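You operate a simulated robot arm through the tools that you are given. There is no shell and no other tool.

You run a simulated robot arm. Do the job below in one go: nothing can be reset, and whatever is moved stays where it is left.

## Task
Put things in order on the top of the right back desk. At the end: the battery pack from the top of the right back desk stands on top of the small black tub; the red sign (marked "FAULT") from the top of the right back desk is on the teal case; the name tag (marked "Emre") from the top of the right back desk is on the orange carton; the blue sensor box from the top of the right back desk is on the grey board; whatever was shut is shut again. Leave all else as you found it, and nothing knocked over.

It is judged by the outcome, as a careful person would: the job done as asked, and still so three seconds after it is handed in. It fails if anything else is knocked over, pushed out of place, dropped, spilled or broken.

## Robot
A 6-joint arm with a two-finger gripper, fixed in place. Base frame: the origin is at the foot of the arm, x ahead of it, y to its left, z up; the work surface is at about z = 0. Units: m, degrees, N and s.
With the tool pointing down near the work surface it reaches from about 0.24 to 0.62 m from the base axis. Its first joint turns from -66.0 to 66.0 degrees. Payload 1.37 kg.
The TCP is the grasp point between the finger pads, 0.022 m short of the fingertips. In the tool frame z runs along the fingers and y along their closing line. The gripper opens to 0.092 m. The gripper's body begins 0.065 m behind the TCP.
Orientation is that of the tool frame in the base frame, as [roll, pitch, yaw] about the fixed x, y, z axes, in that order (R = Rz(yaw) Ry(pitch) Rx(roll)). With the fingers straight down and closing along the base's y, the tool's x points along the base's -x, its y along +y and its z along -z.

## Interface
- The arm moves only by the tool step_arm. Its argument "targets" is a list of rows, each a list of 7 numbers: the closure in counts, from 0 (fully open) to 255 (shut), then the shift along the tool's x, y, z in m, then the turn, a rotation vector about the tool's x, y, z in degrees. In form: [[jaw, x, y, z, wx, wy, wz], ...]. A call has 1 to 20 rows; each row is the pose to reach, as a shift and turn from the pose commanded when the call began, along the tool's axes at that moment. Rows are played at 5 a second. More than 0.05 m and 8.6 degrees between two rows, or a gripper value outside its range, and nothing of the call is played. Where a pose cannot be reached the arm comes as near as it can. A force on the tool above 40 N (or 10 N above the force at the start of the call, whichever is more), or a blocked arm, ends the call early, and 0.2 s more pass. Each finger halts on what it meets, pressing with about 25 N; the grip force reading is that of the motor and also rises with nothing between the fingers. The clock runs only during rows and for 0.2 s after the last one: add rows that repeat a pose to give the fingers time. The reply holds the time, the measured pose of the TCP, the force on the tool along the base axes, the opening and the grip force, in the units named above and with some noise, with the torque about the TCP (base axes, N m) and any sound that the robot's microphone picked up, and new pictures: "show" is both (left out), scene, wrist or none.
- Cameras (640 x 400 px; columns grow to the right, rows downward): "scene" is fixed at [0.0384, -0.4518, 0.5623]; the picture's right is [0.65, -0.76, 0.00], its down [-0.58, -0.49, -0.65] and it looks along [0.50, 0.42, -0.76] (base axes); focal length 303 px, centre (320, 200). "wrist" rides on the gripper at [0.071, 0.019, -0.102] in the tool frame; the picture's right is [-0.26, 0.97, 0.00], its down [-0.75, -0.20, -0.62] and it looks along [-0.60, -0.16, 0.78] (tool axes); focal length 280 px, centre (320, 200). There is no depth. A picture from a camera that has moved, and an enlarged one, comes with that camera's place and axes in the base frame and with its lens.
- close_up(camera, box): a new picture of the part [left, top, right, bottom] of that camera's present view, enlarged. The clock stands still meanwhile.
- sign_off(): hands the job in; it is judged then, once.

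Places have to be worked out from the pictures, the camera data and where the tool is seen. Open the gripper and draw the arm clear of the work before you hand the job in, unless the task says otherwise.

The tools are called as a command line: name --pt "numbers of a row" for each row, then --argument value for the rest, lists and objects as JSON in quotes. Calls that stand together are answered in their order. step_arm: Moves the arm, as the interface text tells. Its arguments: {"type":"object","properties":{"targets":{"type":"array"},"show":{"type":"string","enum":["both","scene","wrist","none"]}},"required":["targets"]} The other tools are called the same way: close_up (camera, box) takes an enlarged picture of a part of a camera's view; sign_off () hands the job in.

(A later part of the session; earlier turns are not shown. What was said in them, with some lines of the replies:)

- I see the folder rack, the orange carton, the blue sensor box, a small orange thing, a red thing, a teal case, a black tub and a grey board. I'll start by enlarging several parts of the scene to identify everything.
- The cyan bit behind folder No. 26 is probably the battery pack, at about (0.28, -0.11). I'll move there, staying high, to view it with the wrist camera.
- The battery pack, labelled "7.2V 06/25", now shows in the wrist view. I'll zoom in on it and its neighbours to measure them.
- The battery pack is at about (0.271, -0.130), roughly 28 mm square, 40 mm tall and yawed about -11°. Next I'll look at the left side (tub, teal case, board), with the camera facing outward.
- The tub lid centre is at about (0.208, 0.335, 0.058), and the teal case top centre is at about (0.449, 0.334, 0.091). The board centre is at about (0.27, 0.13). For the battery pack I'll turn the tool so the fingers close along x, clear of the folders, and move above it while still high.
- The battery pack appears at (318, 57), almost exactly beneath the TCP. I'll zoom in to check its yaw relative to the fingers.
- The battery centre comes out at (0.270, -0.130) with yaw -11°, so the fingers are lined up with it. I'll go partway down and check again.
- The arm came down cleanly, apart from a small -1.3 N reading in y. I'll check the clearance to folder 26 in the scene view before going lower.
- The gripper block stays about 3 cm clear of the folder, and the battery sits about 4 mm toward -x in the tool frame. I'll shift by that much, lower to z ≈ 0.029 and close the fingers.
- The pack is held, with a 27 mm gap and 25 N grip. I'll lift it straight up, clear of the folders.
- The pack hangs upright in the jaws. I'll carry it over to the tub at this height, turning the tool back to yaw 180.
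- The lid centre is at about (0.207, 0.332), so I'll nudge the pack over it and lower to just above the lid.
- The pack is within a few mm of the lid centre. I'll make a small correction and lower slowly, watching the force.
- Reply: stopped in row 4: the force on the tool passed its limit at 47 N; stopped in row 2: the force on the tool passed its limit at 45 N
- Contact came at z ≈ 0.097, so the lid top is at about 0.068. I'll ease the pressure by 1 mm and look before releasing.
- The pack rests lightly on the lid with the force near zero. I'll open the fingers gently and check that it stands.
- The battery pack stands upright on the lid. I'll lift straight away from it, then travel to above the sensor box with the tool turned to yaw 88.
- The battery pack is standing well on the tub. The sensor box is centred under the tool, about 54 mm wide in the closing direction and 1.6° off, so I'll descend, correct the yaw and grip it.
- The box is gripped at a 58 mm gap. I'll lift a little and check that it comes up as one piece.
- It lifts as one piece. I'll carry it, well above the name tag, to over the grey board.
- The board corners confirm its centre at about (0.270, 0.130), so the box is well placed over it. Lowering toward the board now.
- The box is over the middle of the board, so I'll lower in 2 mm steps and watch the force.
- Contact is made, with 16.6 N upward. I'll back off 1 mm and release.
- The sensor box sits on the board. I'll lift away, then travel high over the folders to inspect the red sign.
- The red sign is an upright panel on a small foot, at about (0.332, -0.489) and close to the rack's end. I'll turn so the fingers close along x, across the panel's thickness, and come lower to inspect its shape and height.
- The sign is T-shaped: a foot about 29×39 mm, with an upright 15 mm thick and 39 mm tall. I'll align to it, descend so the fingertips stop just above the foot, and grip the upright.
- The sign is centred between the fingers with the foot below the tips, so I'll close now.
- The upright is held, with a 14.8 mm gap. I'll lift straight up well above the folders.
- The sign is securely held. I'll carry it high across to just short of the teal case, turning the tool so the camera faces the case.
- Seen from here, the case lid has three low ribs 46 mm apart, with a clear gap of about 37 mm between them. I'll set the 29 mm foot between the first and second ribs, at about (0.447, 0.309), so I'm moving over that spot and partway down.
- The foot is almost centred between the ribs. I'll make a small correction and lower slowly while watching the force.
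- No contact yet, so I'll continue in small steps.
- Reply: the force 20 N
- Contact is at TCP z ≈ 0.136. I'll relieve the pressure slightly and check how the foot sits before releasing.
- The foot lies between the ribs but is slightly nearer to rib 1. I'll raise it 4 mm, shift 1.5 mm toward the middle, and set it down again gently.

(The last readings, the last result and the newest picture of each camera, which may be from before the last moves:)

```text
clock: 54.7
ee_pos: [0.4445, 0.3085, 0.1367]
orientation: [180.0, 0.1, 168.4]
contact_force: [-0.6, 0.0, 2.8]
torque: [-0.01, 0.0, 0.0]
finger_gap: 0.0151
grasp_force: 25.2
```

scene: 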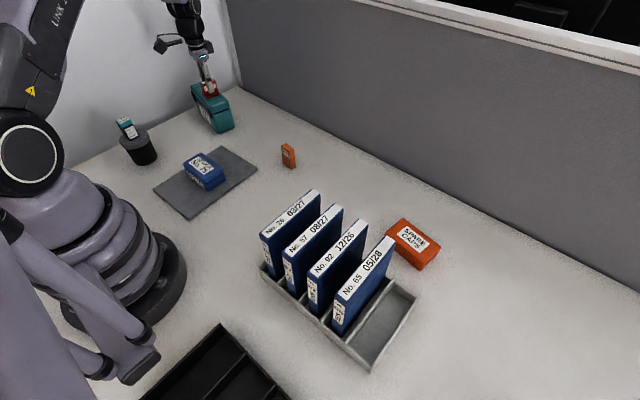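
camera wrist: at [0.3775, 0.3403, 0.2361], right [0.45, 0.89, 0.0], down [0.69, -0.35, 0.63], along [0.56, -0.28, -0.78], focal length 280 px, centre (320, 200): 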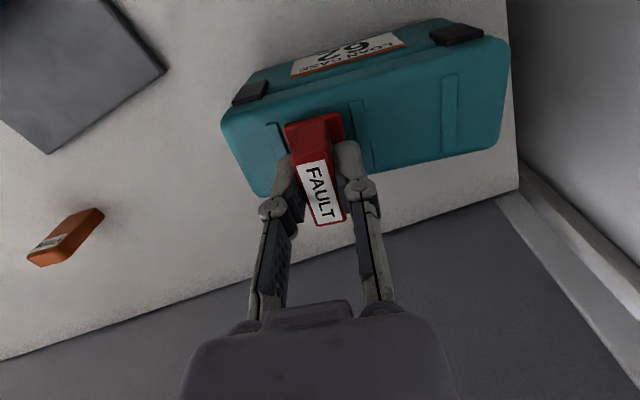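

There is light contact at 2.8 N and almost no torque. I'll open the fingers gently.

step_arm --pt "205 0 0 0 0 0 0" --pt "190 0 0 0 0 0 0" --pt "165 0 0 0 0 0 0" --pt "130 0 0 0 0 0 0" --pt "130 0 0 0 0 0 0"

close_up --camera "wrist" --box '[200, 50, 440, 240]'

```text
clock: 55.9
ee_pos: [0.4431, 0.3092, 0.1345]
orientation: [179.9, 0.1, 168.4]
contact_force: [-1.0, -0.1, 0.2]
torque: [-0.01, 0.0, 0.01]
finger_gap: 0.0454
grasp_force: 0.0
camera wrist: at [0.3781, 0.3414, 0.2361], right [0.45, 0.89, 0.0], down [0.7, -0.35, 0.63], along [0.56, -0.28, -0.78], focal length 280 px, centre (320, 200)
```

scene: 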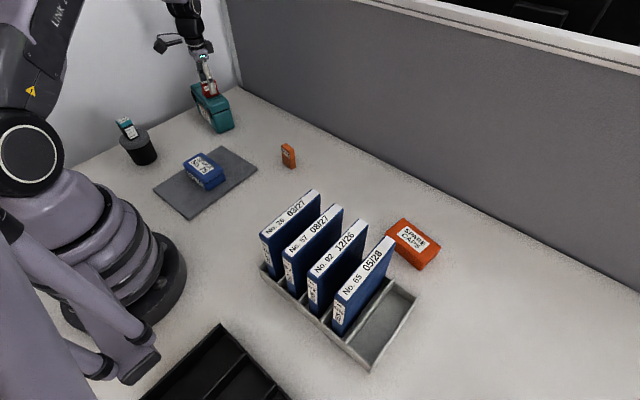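
wrist: 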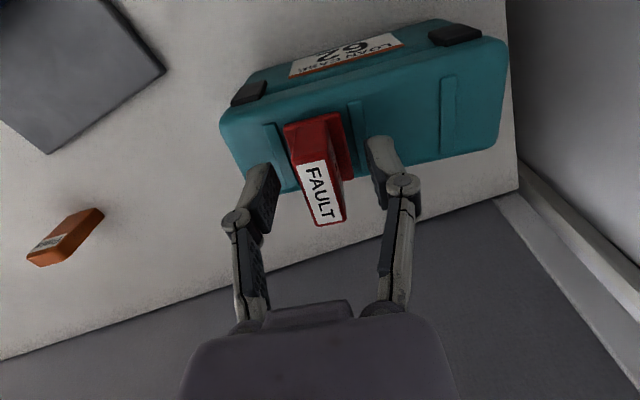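

```text
2.11 times, centred on (320, 145) of wrist
camera zoom: at [0.3781, 0.3414, 0.2361], right [0.45, 0.89, 0.0], down [0.7, -0.35, 0.63], along [0.56, -0.28, -0.78], focal length 590 px, centre (320, 316)
```

zoom: 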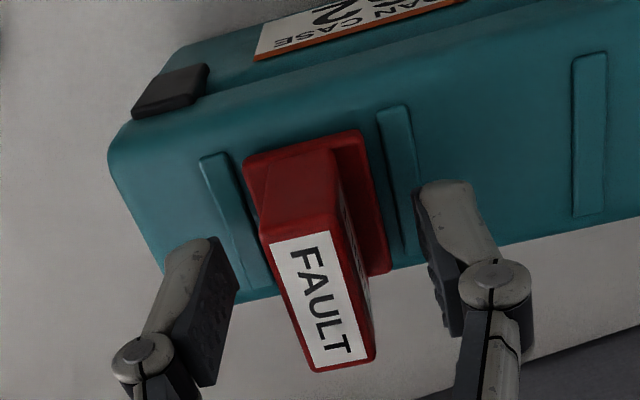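

The FAULT sign stands on the lid between the ribs. I'll raise straight up and check it, then move above the name tag with the fingers closing across its thickness.

step_arm --pt "120 0 0 -0.01 0 0 0" --pt "100 0 0 -0.03 0 0 0" --pt "80 0 0 -0.06 0 0 0" --pt "40 0 0 -0.1 0 0 0" --pt "0 0 0 -0.12 0 0 0" --pt "0 0 0 -0.12 0 0 0"

close_up --camera "scene" --box '[180, 60, 260, 140]'

close_up --camera "wrist" --box '[220, 0, 480, 160]'

```text
clock: 57.3
ee_pos: [0.444, 0.3088, 0.2554]
orientation: [179.9, 0.1, 168.5]
contact_force: [-0.7, -0.4, 0.9]
torque: [-0.01, 0.01, -0.02]
finger_gap: 0.092
grasp_force: 0.1
camera wrist: at [0.3774, 0.3417, 0.3555], right [0.45, 0.89, 0.0], down [0.7, -0.35, 0.63], along [0.56, -0.28, -0.78], focal length 280 px, centre (320, 200)
```

scene: 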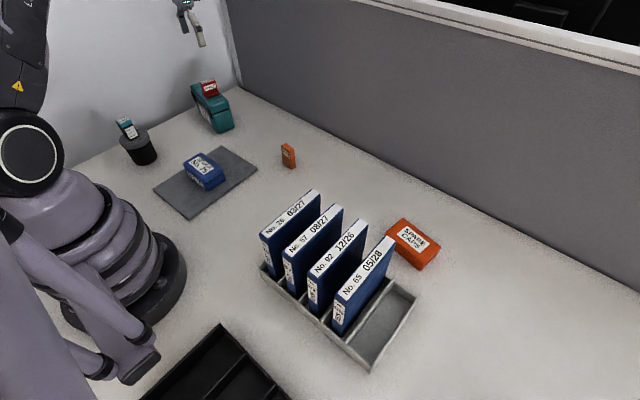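
wrist: 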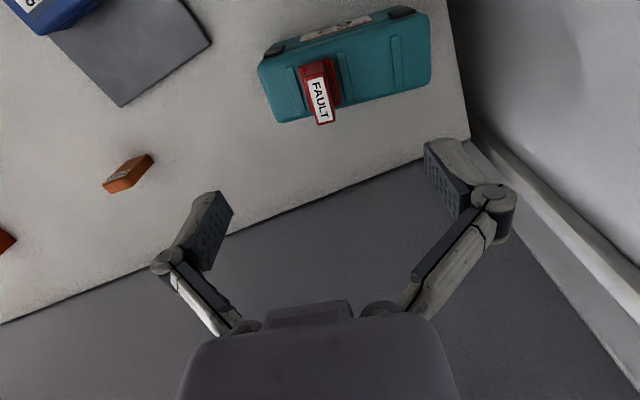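

```text
5.00 times, centred on (220, 100) of scene
camera zoom: at [0.0384, -0.4518, 0.5623], right [0.65, -0.76, 0.0], down [-0.58, -0.49, -0.65], along [0.5, 0.42, -0.76], focal length 1516 px, centre (820, 700)
```

zoom: 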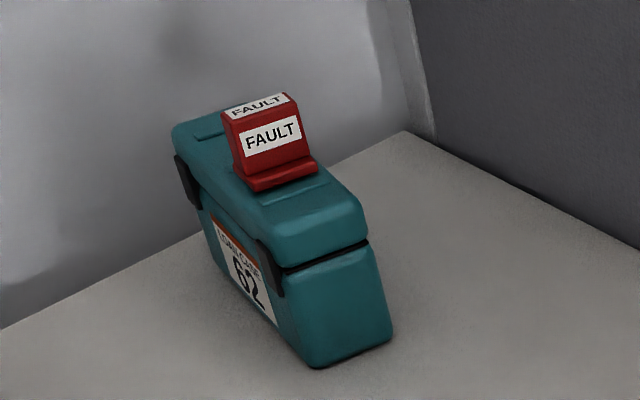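

```text
2.46 times, centred on (350, 80) of wrist
camera zoom: at [0.3774, 0.3417, 0.3555], right [0.45, 0.89, 0.0], down [0.7, -0.35, 0.63], along [0.56, -0.28, -0.78], focal length 690 px, centre (246, 495)
```

zoom: 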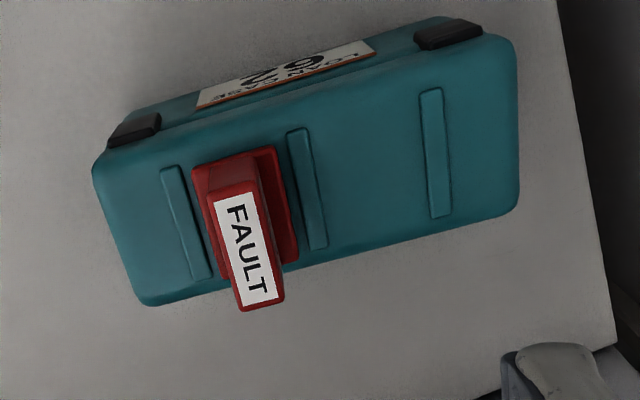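

The sign is stable on the case, with its foot flat between the ribs. Next I'll move above the name tag.

step_arm --pt "0 -0.0058 -0.0263 0 0 0 7.76" --pt "0 -0.0116 -0.0526 0 0 0 15.5" --pt "0 -0.0175 -0.079 0 0 0 23.3" --pt "0 -0.0233 -0.1053 0 0 0 31" --pt "0 -0.0291 -0.1316 0 0 0 38.8" --pt "0 -0.0349 -0.1579 0 0 0 46.6" --pt "0 -0.0407 -0.1842 0 0 0 54.3" --pt "0 -0.0465 -0.2105 0 0 0 62.1" --pt "0 -0.0524 -0.2369 0 0 0 69.8" --pt "0 -0.0582 -0.2632 0 0 0 77.6" --pt "0 -0.064 -0.2895 0 0 0 85.4" --pt "0 -0.064 -0.2895 0 0 0 85.4"

close_up --camera "wrist" --box '[250, 0, 390, 100]'

close_up --camera "wrist" --box '[280, 180, 460, 310]'

```text
clock: 59.9
ee_pos: [0.4477, 0.0127, 0.2544]
orientation: [179.8, 0.0, 82.9]
contact_force: [0.0, -0.4, 0.5]
torque: [-0.03, 0.0, 0.01]
finger_gap: 0.092
grasp_force: 0.1
camera wrist: at [0.4755, 0.0807, 0.3557], right [0.93, -0.38, 0.0], down [-0.3, -0.72, 0.62], along [-0.24, -0.58, -0.78], focal length 280 px, centre (320, 200)
```

scene: 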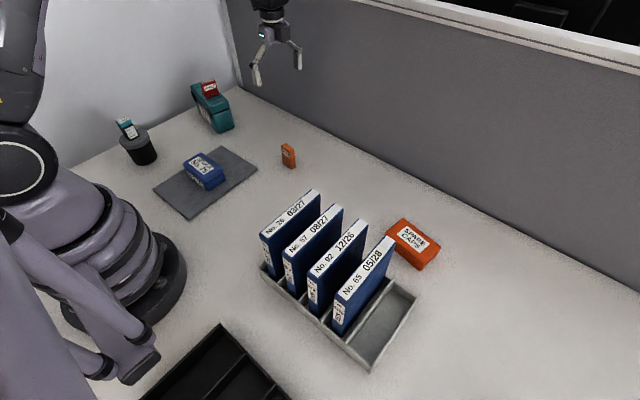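
wrist: 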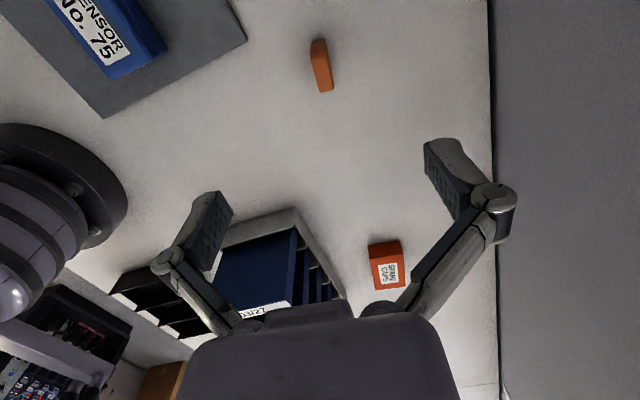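

```text
4.00 times, centred on (320, 50) of wrist
camera zoom: at [0.4755, 0.0807, 0.3557], right [0.93, -0.38, 0.0], down [-0.3, -0.72, 0.62], along [-0.24, -0.58, -0.78], focal length 1122 px, centre (320, 800)
```

zoom: 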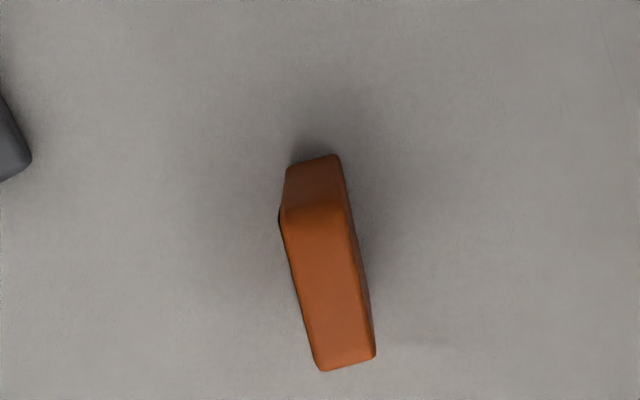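

```text
3.08 times, centred on (370, 245) of wrist
camera zoom: at [0.4755, 0.0807, 0.3557], right [0.93, -0.38, 0.0], down [-0.3, -0.72, 0.62], along [-0.24, -0.58, -0.78], focal length 863 px, centre (166, 62)
```

zoom: 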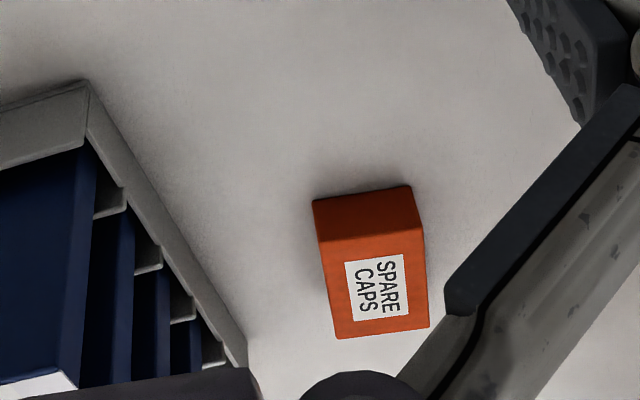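

The tag is centred within 3 mm and aligned, about 39×14 mm and 55 mm tall. The orange carton's centre is at about (0.432, -0.369), nearly parallel to the tool. I'll descend and grip the tag.

step_arm --pt "0 -0.001 0.0015 0.04 0 0 0" --pt "0 -0.002 0.0025 0.08 0 0 0" --pt "0 -0.002 0.0025 0.12 0 0 0" --pt "0 -0.002 0.0025 0.16 0 0 0" --pt "0 -0.002 0.0025 0.19 0 0 0" --pt "0 -0.002 0.0025 0.21 0 0 0" --pt "0 -0.002 0.0025 0.219 0 0 0" --pt "0 -0.002 0.0025 0.219 0 0 0"

close_up --camera "wrist" --box '[180, 80, 500, 280]'

```text
clock: 61.7
ee_pos: [0.4504, 0.0088, 0.0355]
orientation: [179.9, -0.1, 83.0]
contact_force: [-0.2, -0.1, 0.5]
torque: [0.0, 0.0, 0.01]
finger_gap: 0.092
grasp_force: 0.1
camera wrist: at [0.4774, 0.0775, 0.1358], right [0.93, -0.38, 0.0], down [-0.3, -0.72, 0.62], along [-0.23, -0.58, -0.78], focal length 280 px, centre (320, 200)
```

scene: 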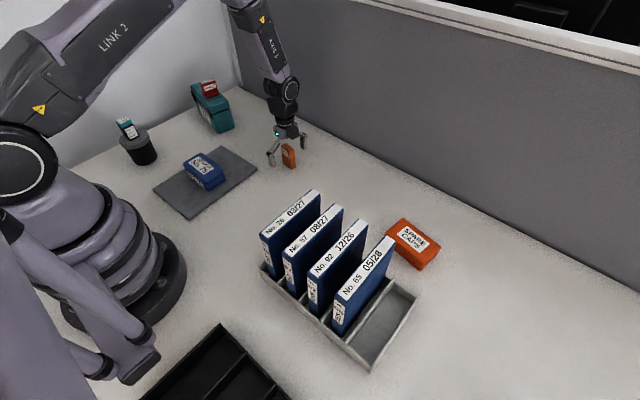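
wrist: 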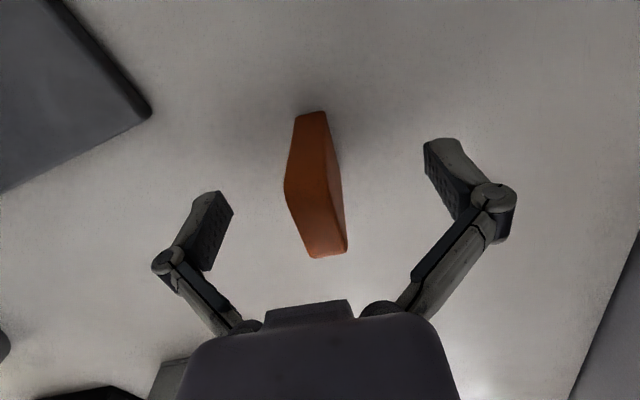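

```text
2.00 times, centred on (340, 180) of wrist
camera zoom: at [0.4774, 0.0775, 0.1358], right [0.93, -0.38, 0.0], down [-0.3, -0.72, 0.62], along [-0.23, -0.58, -0.78], focal length 561 px, centre (280, 240)
```

zoom: 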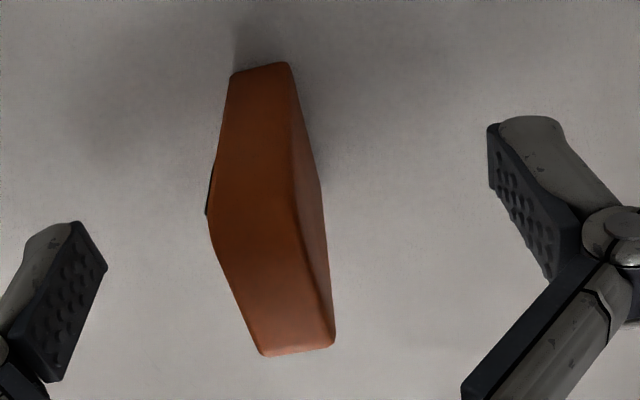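

The tag is between the fingers. Closing now.

step_arm --pt "120 0 0 0 0 0 0" --pt "180 0 0 0 0 0 0" --pt "255 0 0 0 0 0 0" --pt "255 0 0 0 0 0 0" --pt "255 0 0 0 0 0 0" --pt "255 0 0 0 0 0 0"

step_arm --pt "255 0 0 -0.01 0 0 0" --pt "255 0 0 -0.04 0 0 0" --pt "255 0 0 -0.08 0 0 0" --pt "255 0 0 -0.12 0 0 0" --pt "255 0 0 -0.16 0 0 0" --pt "255 0 0 -0.19 0 0 0" --pt "255 0 0 -0.19 0 0 0"

close_up --camera "scene" --box '[220, 40, 360, 180]'

```text
clock: 63.1
ee_pos: [0.4494, 0.0108, 0.0354]
orientation: [179.9, 0.0, 83.0]
contact_force: [0.0, -0.4, 0.3]
torque: [0.0, -0.02, 0.0]
finger_gap: 0.0149
grasp_force: 25.3
camera wrist: at [0.4773, 0.0775, 0.136], right [0.93, -0.38, 0.0], down [-0.3, -0.72, 0.62], along [-0.23, -0.58, -0.78], focal length 280 px, centre (320, 200)
```

scene: 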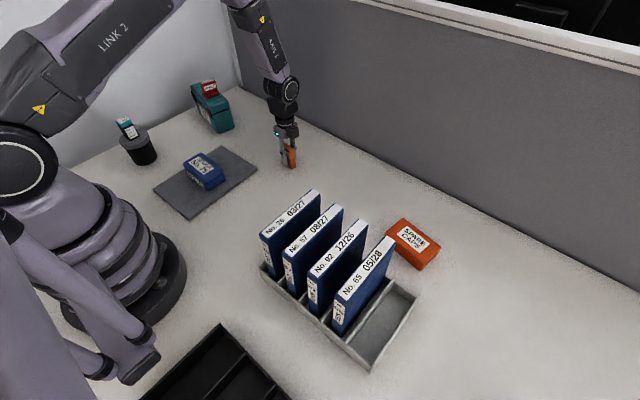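
wrist: 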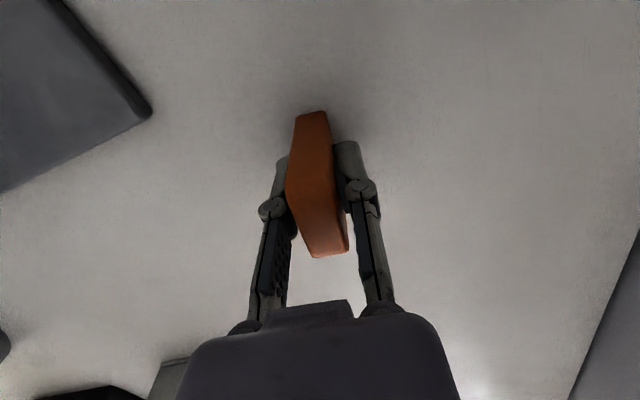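

```text
clock: 64.7
ee_pos: [0.4504, 0.0089, 0.2255]
orientation: [179.9, -0.1, 83.1]
contact_force: [1.0, -0.1, -0.4]
torque: [-0.01, 0.02, -0.03]
finger_gap: 0.0148
grasp_force: 24.8
camera wrist: at [0.4769, 0.0769, 0.3256], right [0.93, -0.38, 0.0], down [-0.3, -0.72, 0.62], along [-0.23, -0.58, -0.78], focal length 280 px, centre (320, 200)
```

scene: 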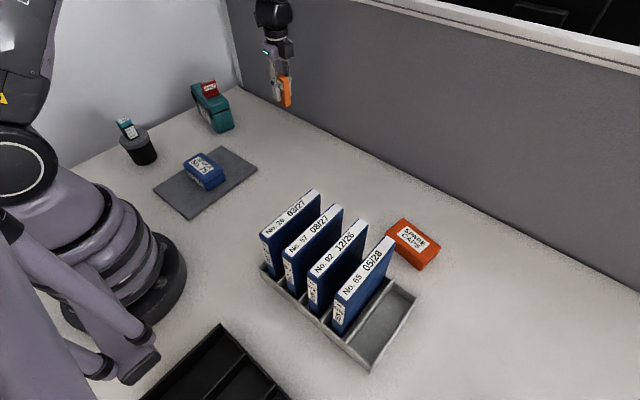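
wrist: 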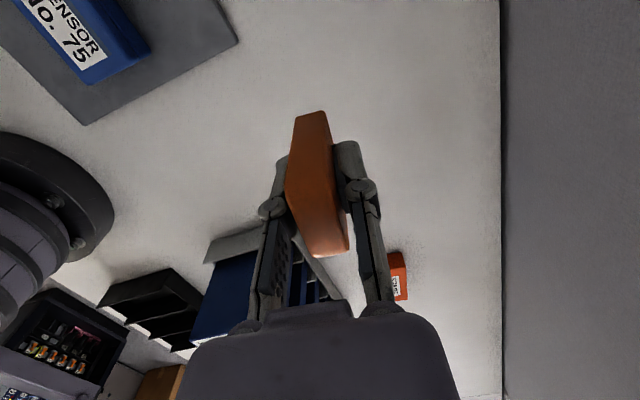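

```text
2.86 times, centred on (290, 110) of scene
camera zoom: at [0.0384, -0.4518, 0.5623], right [0.65, -0.76, 0.0], down [-0.58, -0.49, -0.65], along [0.5, 0.42, -0.76], focal length 866 px, centre (406, 457)
```

zoom: 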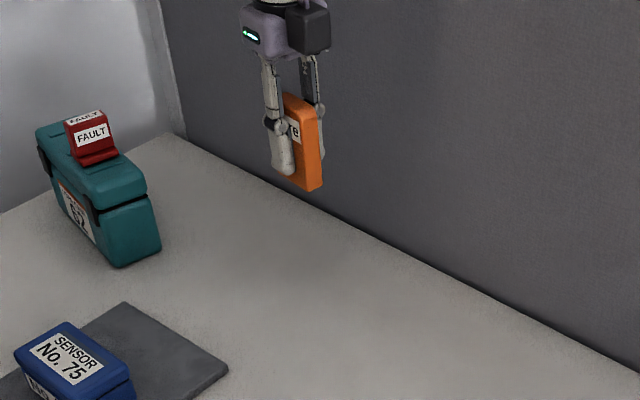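

The tag is held upright. I'll carry it along to above the orange carton.

step_arm --pt "255 -0.042 0.0031 0 0 0 0" --pt "255 -0.0841 0.0063 0 0 0 0" --pt "255 -0.1261 0.0094 0 0 0 0" --pt "255 -0.1682 0.0126 0 0 0 0" --pt "255 -0.2102 0.0157 0 0 0 0" --pt "255 -0.2523 0.0189 0 0 0 0" --pt "255 -0.2943 0.022 0 0 0 0" --pt "255 -0.3364 0.0252 0 0 0 0" --pt "255 -0.3784 0.0283 0 0 0 0" --pt "255 -0.3784 0.0283 0 0 0 0"

close_up --camera "wrist" --box '[230, 0, 430, 125]'

```text
clock: 66.9
ee_pos: [0.4326, -0.3688, 0.2246]
orientation: [179.9, -0.1, 83.0]
contact_force: [-0.1, -0.1, 0.3]
torque: [0.02, -0.02, -0.02]
finger_gap: 0.0148
grasp_force: 25.0
camera wrist: at [0.4605, -0.3001, 0.3249], right [0.93, -0.38, 0.0], down [-0.29, -0.72, 0.62], along [-0.23, -0.58, -0.78], focal length 280 px, centre (320, 200)
```

scene: 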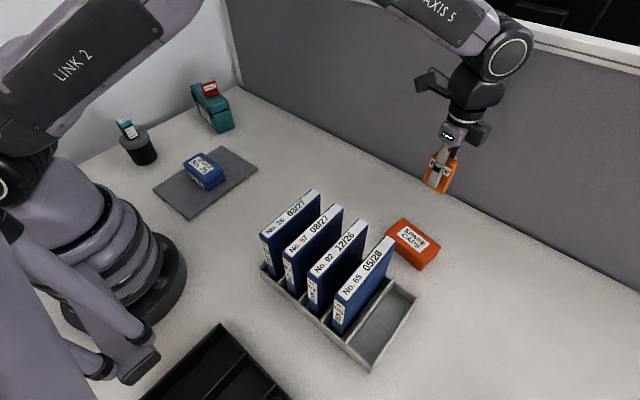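
wrist: 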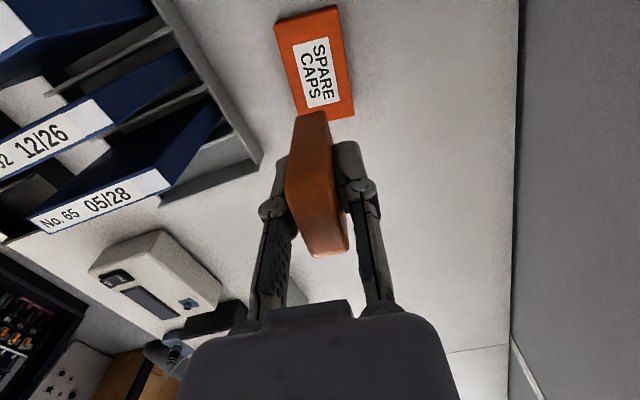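

```text
3.20 times, centred on (330, 62) of wrist
camera zoom: at [0.4605, -0.3001, 0.3249], right [0.93, -0.38, 0.0], down [-0.29, -0.72, 0.62], along [-0.23, -0.58, -0.78], focal length 897 px, centre (288, 640)
```

zoom: 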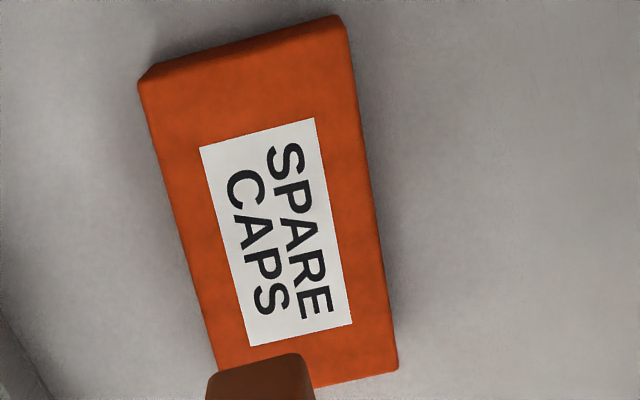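

The carton centre is about 4 mm off in tool y and rotated 2.5°. I'll correct both and descend to just above its top.

step_arm --pt "255 -0.001 -0.002 0.03 0 0 1.2" --pt "255 -0.002 -0.0037 0.06 0 0 2.5" --pt "255 -0.002 -0.0037 0.09 0 0 2.5" --pt "255 -0.002 -0.0037 0.115 0 0 2.5" --pt "255 -0.002 -0.0037 0.137 0 0 2.5" --pt "255 -0.002 -0.0037 0.137 0 0 2.5"

close_up --camera "wrist" --box '[200, 0, 480, 180]'

close_up --camera "scene" --box '[350, 160, 480, 280]'

```text
clock: 68.3
ee_pos: [0.4297, -0.3702, 0.0875]
orientation: [179.9, 0.0, 80.5]
contact_force: [1.1, 0.3, -0.9]
torque: [0.01, 0.02, -0.01]
finger_gap: 0.0151
grasp_force: 25.0
camera wrist: at [0.4602, -0.3036, 0.1894], right [0.91, -0.42, 0.0], down [-0.33, -0.71, 0.62], along [-0.26, -0.57, -0.78], focal length 280 px, centre (320, 200)
```

scene: 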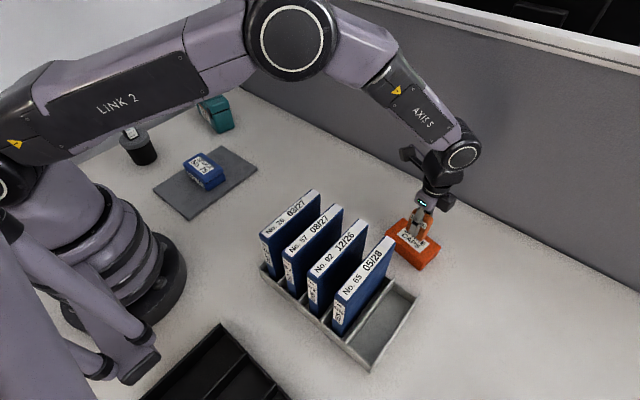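
wrist: 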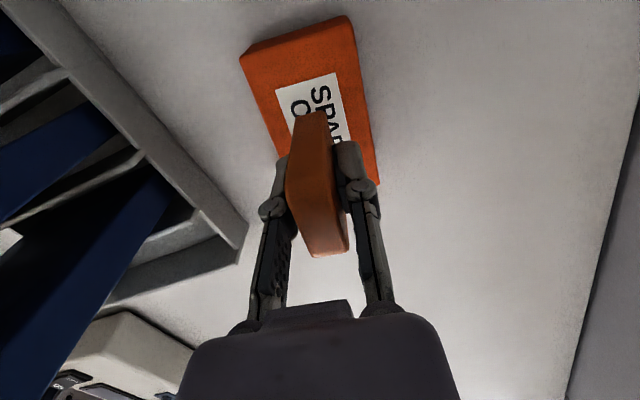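

```text
2.22 times, centred on (340, 90) of wrist
camera zoom: at [0.4602, -0.3036, 0.1894], right [0.91, -0.42, 0.0], down [-0.33, -0.71, 0.62], along [-0.26, -0.57, -0.78], focal length 623 px, centre (276, 444)
```

zoom: 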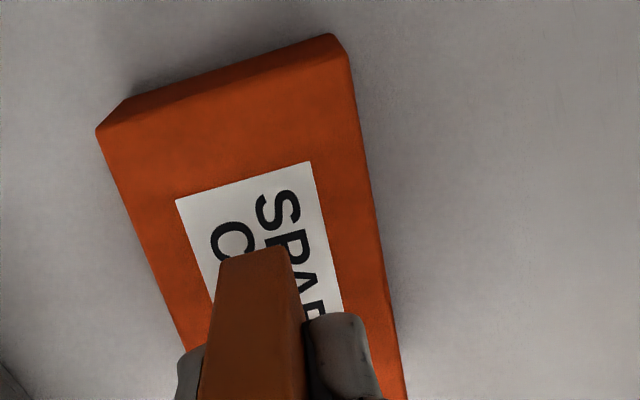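

```text
3.33 times, centred on (415, 220) of scene
camera zoom: at [0.0384, -0.4518, 0.5623], right [0.65, -0.76, 0.0], down [-0.58, -0.49, -0.65], along [0.5, 0.42, -0.76], focal length 1011 px, centre (3, 133)
```

zoom: 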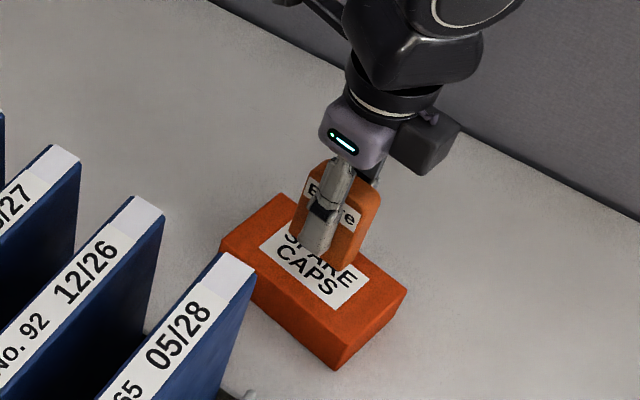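

The tag is centred over the carton. Lowering in small steps now.

step_arm --pt "255 0 0 0.004 0 0 0" --pt "255 0 0 0.008 0 0 0" --pt "255 0 0 0.01 0 0 0" --show "none"

```text
clock: 69.1
ee_pos: [0.4295, -0.3702, 0.0783]
orientation: [-179.9, 0.0, 80.5]
contact_force: [0.4, -0.3, 0.0]
torque: [0.0, -0.02, 0.0]
finger_gap: 0.0151
grasp_force: 24.2
```

step_arm --pt "255 0 0 0.0015 0 0 0" --pt "255 0 0 0.003 0 0 0" --show "none"

```text
clock: 69.7
ee_pos: [0.4282, -0.37, 0.0768]
orientation: [179.9, 0.0, 80.5]
contact_force: [-0.9, -0.2, -0.1]
torque: [-0.04, -0.01, -0.02]
finger_gap: 0.0149
grasp_force: 25.2
```

Still no contact, so I'll continue with two more 1.5 mm steps.

step_arm --pt "255 0 0 0.0015 0 0 0" --pt "255 0 0 0.003 0 0 0" --show "none"

```text
clock: 70.3
ee_pos: [0.4299, -0.3709, 0.0718]
orientation: [179.9, -0.1, 80.5]
contact_force: [-0.4, 0.2, 0.2]
torque: [0.01, -0.01, 0.02]
finger_gap: 0.015
grasp_force: 25.1
```

No contact yet at z ≈ 0.072. Continuing down carefully.

step_arm --pt "255 0 0 0.0012 0 0 0" --pt "255 0 0 0.0024 0 0 0" --show "none"

```text
clock: 70.9
ee_pos: [0.4291, -0.3707, 0.0694]
orientation: [179.9, -0.1, 80.5]
contact_force: [0.4, 0.0, -0.9]
torque: [-0.02, 0.03, -0.02]
finger_gap: 0.0148
grasp_force: 25.4
```

close_up --camera "scene" --box '[380, 190, 450, 260]'

step_arm --pt "255 0 0 0.0012 0 0 0" --pt "255 0 0 0.0024 0 0 0" --show "none"

```text
5.71 times, centred on (415, 225) of scene
camera zoom: at [0.0384, -0.4518, 0.5623], right [0.65, -0.76, 0.0], down [-0.58, -0.49, -0.65], along [0.5, 0.42, -0.76], focal length 1732 px, centre (-223, 57)
```

zoom: 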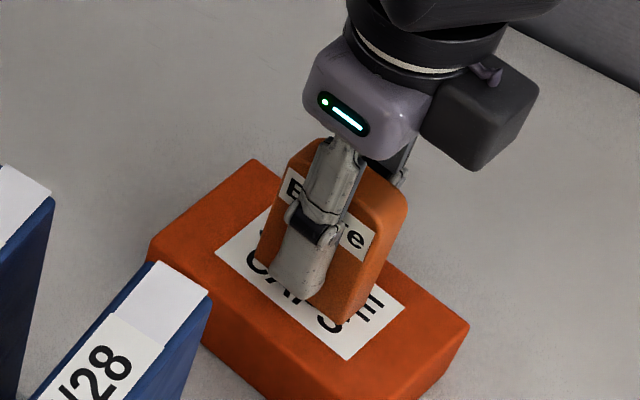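

```text
clock: 71.5
ee_pos: [0.4306, -0.371, 0.0692]
orientation: [179.9, 0.0, 80.5]
contact_force: [-4.3, 3.0, 13.4]
torque: [0.18, 0.14, 0.01]
finger_gap: 0.0148
grasp_force: 25.5
```

Contact is made at 13.4 N. I'll ease off slightly, check, then release.

step_arm --pt "255 0 0 -0.0009 0 0 0" --pt "255 0 0 -0.0009 0 0 0"

close_up --camera "scene" --box '[370, 180, 460, 270]'

close_up --camera "wrist" --box '[200, 40, 440, 270]'

```text
clock: 72.1
ee_pos: [0.429, -0.3717, 0.0688]
orientation: [179.9, 0.0, 80.5]
contact_force: [-1.3, -0.8, 8.4]
torque: [0.05, 0.02, 0.0]
finger_gap: 0.0153
grasp_force: 25.4
camera wrist: at [0.4601, -0.3043, 0.1698], right [0.91, -0.42, 0.0], down [-0.33, -0.71, 0.62], along [-0.26, -0.57, -0.78], focal length 280 px, centre (320, 200)
```

scene: 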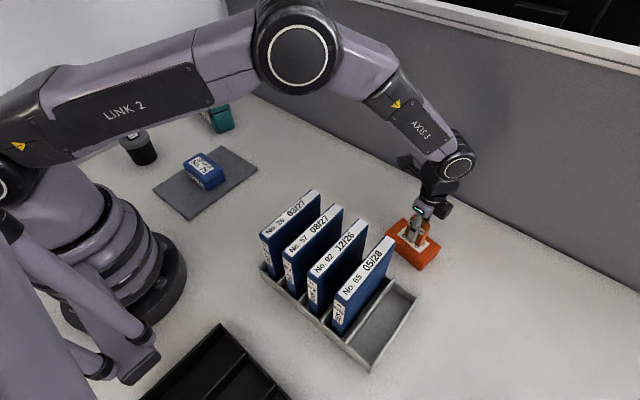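
wrist: 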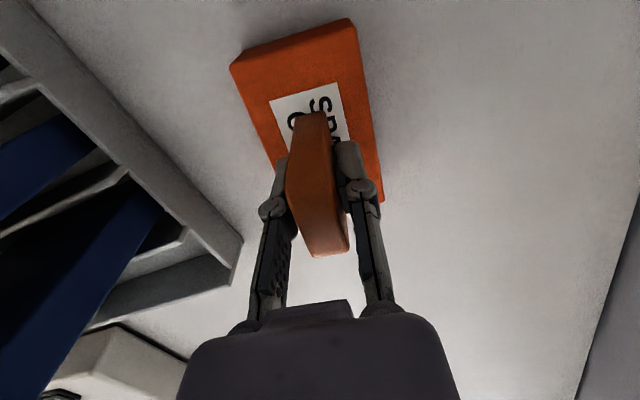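

```text
4.44 times, centred on (415, 225) of scene
camera zoom: at [0.0384, -0.4518, 0.5623], right [0.65, -0.76, 0.0], down [-0.58, -0.49, -0.65], along [0.5, 0.42, -0.76], focal length 1347 px, centre (-102, 89)
```

zoom: 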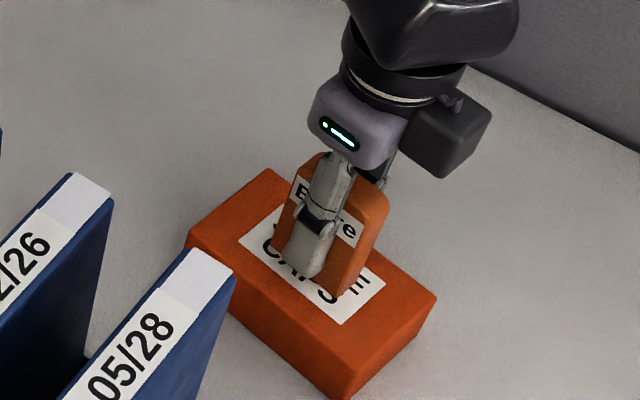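

```text
1.74 times, centred on (320, 155) of wrist
camera zoom: at [0.4601, -0.3043, 0.1698], right [0.91, -0.42, 0.0], down [-0.33, -0.71, 0.62], along [-0.26, -0.57, -0.78], focal length 488 px, centre (320, 278)
```

zoom: 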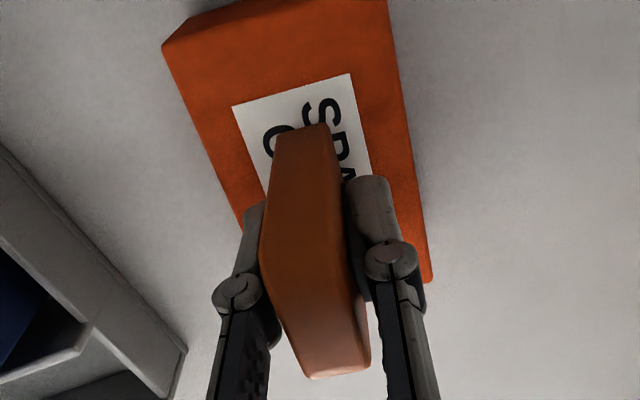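

It still presses at 8.4 N. I'll ease up another 0.7 mm so the release is gentle.

step_arm --pt "255 0 0 -0.0007 0 0 0" --pt "255 0 0 -0.0007 0 0 0" --show "none"

```text
clock: 72.7
ee_pos: [0.431, -0.3725, 0.0693]
orientation: [179.9, 0.1, 80.6]
contact_force: [0.0, -1.1, 7.3]
torque: [-0.01, -0.02, -0.01]
finger_gap: 0.0151
grasp_force: 25.1
```

step_arm --pt "255 0 0 -0.0006 0 0 0" --pt "255 0 0 -0.0006 0 0 0" --show "none"

```text
clock: 73.3
ee_pos: [0.429, -0.3703, 0.0694]
orientation: [180.0, -0.2, 80.5]
contact_force: [-0.3, -0.2, 0.2]
torque: [0.0, 0.0, 0.0]
finger_gap: 0.015
grasp_force: 25.2
```

The force is now near zero, so the tag just rests on the carton. I'll open the fingers slowly.

step_arm --pt "208 0 0 0 0 0 0" --pt "198 0 0 0 0 0 0" --pt "180 0 0 0 0 0 0" --pt "150 0 0 0 0 0 0" --pt "120 0 0 0 0 0 0" --pt "120 0 0 0 0 0 0"

close_up --camera "wrist" --box '[200, 40, 440, 270]'

close_up --camera "scene" --box '[370, 180, 460, 270]'

```text
clock: 74.7
ee_pos: [0.4305, -0.3715, 0.0693]
orientation: [179.9, -0.1, 80.6]
contact_force: [0.3, -0.2, 0.2]
torque: [-0.03, 0.01, -0.03]
finger_gap: 0.0486
grasp_force: 0.1
camera wrist: at [0.4592, -0.3042, 0.1707], right [0.91, -0.42, 0.0], down [-0.33, -0.71, 0.62], along [-0.26, -0.57, -0.78], focal length 280 px, centre (320, 200)
```

scene: 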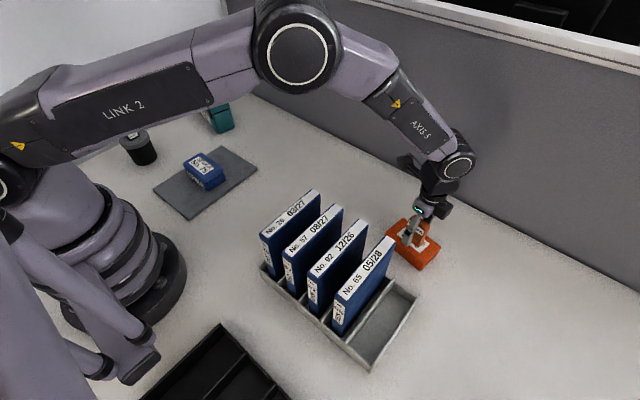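
wrist: 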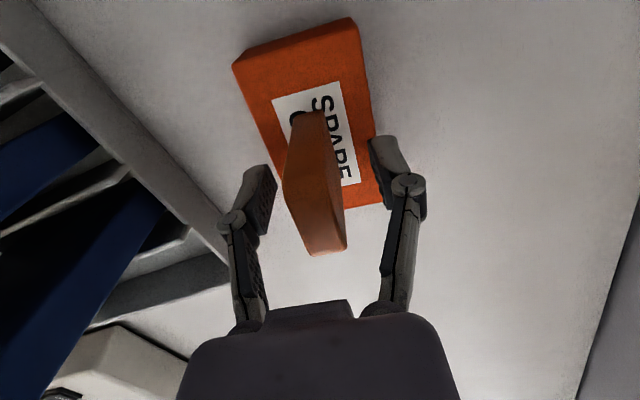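

```text
1.74 times, centred on (320, 155) of wrist
camera zoom: at [0.4592, -0.3042, 0.1707], right [0.91, -0.42, 0.0], down [-0.33, -0.71, 0.62], along [-0.26, -0.57, -0.78], focal length 488 px, centre (320, 278)
```

zoom: 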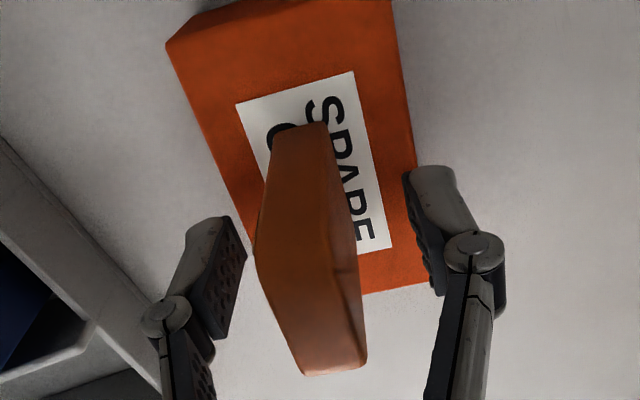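

```text
4.44 times, centred on (415, 225) of scene
camera zoom: at [0.0384, -0.4518, 0.5623], right [0.65, -0.76, 0.0], down [-0.58, -0.49, -0.65], along [0.5, 0.42, -0.76], focal length 1347 px, centre (-102, 89)
```

zoom: 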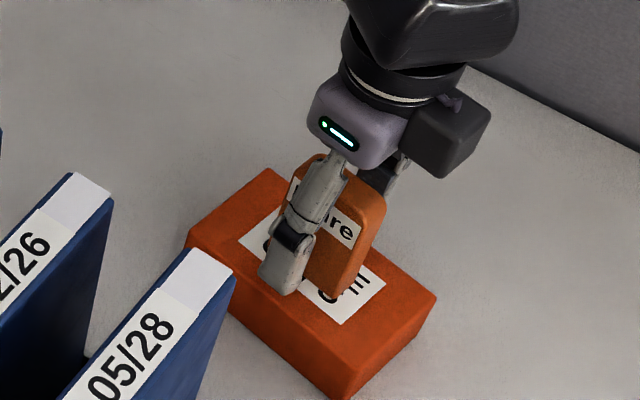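

The tag stands on its own on the carton. I'll withdraw straight up, opening fully once clear.

step_arm --pt "110 0 0 -0.01 0 0 0" --pt "100 0 0 -0.03 0 0 0" --pt "80 0 0 -0.06 0 0 0" --pt "40 0 0 -0.1 0 0 0" --pt "0 0 0 -0.14 0 0 0" --pt "0 0 0 -0.18 0 0 0" --pt "0 0 0 -0.22 0 0 0" --pt "0 0 0 -0.22 0 0 0"

close_up --camera "scene" --box '[350, 170, 480, 290]'

```text
clock: 76.5
ee_pos: [0.428, -0.3702, 0.2909]
orientation: [179.9, 0.0, 80.6]
contact_force: [0.3, -0.3, 0.4]
torque: [-0.02, -0.02, -0.04]
finger_gap: 0.0921
grasp_force: 0.0
camera wrist: at [0.4584, -0.3024, 0.3914], right [0.91, -0.42, 0.0], down [-0.33, -0.71, 0.62], along [-0.26, -0.57, -0.78], focal length 280 px, centre (320, 200)
```

scene: 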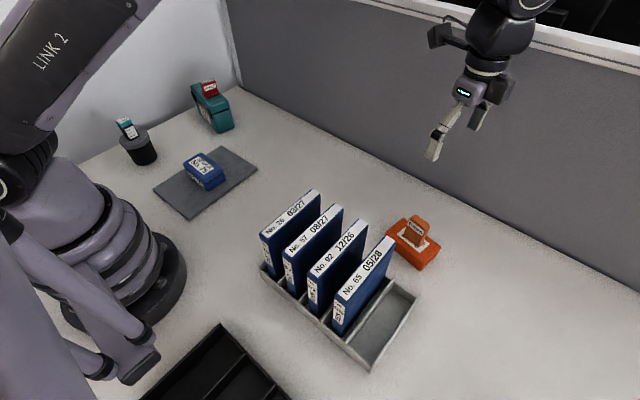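
wrist: 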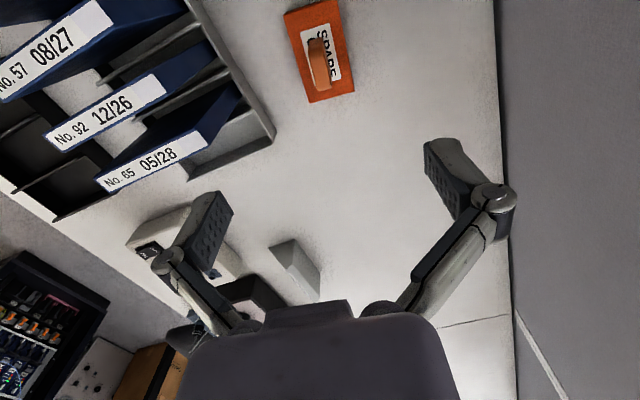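

```text
3.33 times, centred on (415, 230) of scene
camera zoom: at [0.0384, -0.4518, 0.5623], right [0.65, -0.76, 0.0], down [-0.58, -0.49, -0.65], along [0.5, 0.42, -0.76], focal length 1011 px, centre (3, 100)
```

zoom: 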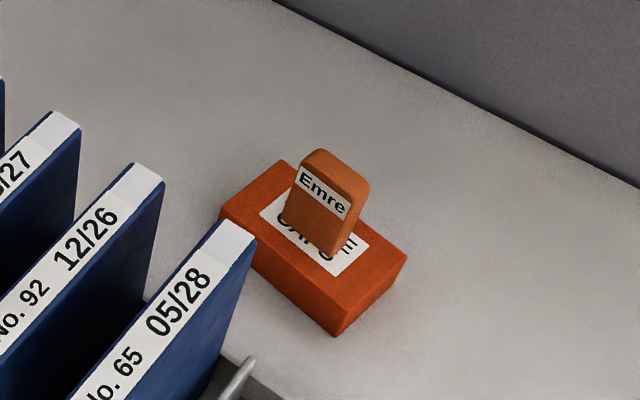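

The tag stands upright on the carton. I'll draw the arm back toward its starting place and do a final check of all four placements.

step_arm --pt "0 0.035 -0.02 0 0 0 0" --pt "0 0.07 -0.04 0 0 0 0" --pt "0 0.105 -0.06 0 0 0 0" --pt "0 0.14 -0.08 0 0 0 0" --pt "0 0.176 -0.1 0 0 0 0" --pt "0 0.176 -0.1 0 0 0 0"

close_up --camera "scene" --box '[100, 60, 280, 230]'

close_up --camera "scene" --box '[240, 170, 480, 380]'

```text
clock: 77.9
ee_pos: [0.3602, -0.1799, 0.2899]
orientation: [179.9, -0.2, 80.5]
contact_force: [0.4, 0.1, -0.4]
torque: [0.01, 0.03, 0.01]
finger_gap: 0.092
grasp_force: 0.0
camera wrist: at [0.39, -0.1143, 0.3907], right [0.91, -0.42, 0.0], down [-0.33, -0.71, 0.62], along [-0.26, -0.57, -0.78], focal length 280 px, centre (320, 200)
```

scene: 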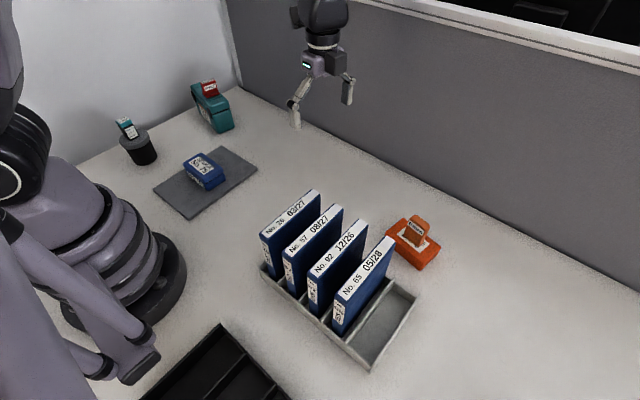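
wrist: 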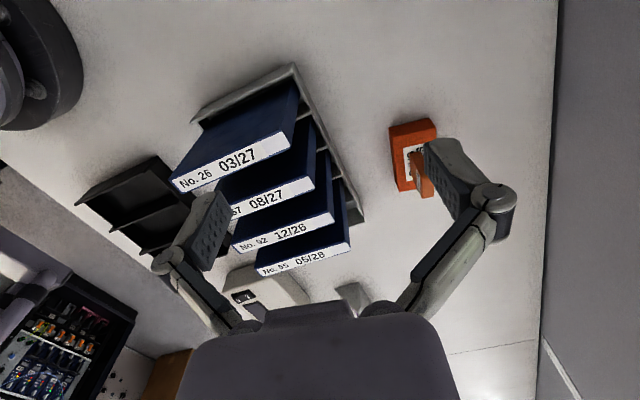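

```text
2.35 times, centred on (190, 145) of scene
camera zoom: at [0.0384, -0.4518, 0.5623], right [0.65, -0.76, 0.0], down [-0.58, -0.49, -0.65], along [0.5, 0.42, -0.76], focal length 713 px, centre (626, 329)
```

zoom: 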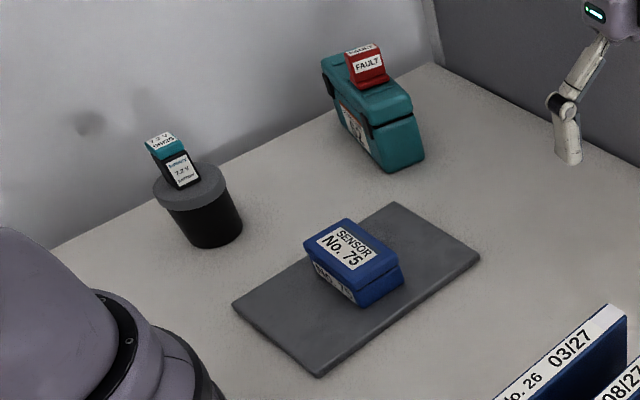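

```text
1.90 times, centred on (360, 275) of scene
camera zoom: at [0.0384, -0.4518, 0.5623], right [0.65, -0.76, 0.0], down [-0.58, -0.49, -0.65], along [0.5, 0.42, -0.76], focal length 578 px, centre (244, 57)
```

zoom: 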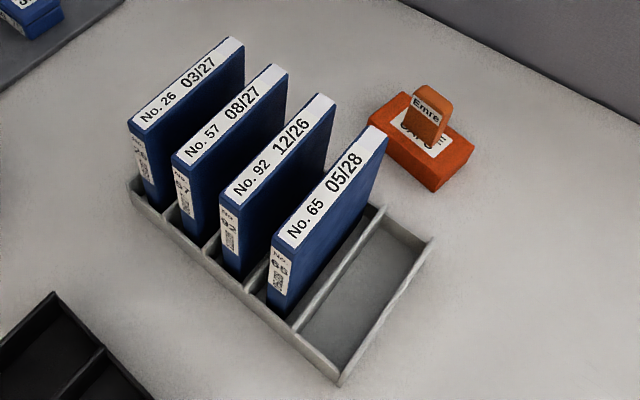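

The final views show the battery pack on the shut tub, the FAULT sign on the shut teal case, the sensor box on the grey board and the Emre tag on the orange carton. The folders and the rest look unmoved. The gripper is open and the arm is clear, so I'm handing the job in.

sign_off

```text
The job is handed in.
```

All four items on the right back desk are in place, and I've handed the job in. In the last pictures all four were standing or lying stably.

- **Battery pack:** it stands upright on the lid of the small black tub, near the centre.
- **Red "FAULT" sign:** it stands on the teal case, with its foot between the first and second ribs of the lid. The foot's back edge sits right at the lid's rounded rear edge. The sign also faces a different way than before: it has been turned about 85 degrees.
- **"Emre" name tag:** it stands upright on the orange carton, near the centre, facing the way it did before.
- **Blue sensor box:** it lies flat near the middle of the grey board.

I didn't open anything; the tub and the case are shut, as I found them. The folders, rack and other items look unmoved. While setting the battery pack down I pressed on the tub lid twice, up to about 47 N, before easing off; the pictures show no change to the tub or its lid.

The gripper is open and the arm is back near its starting place, clear of the work.
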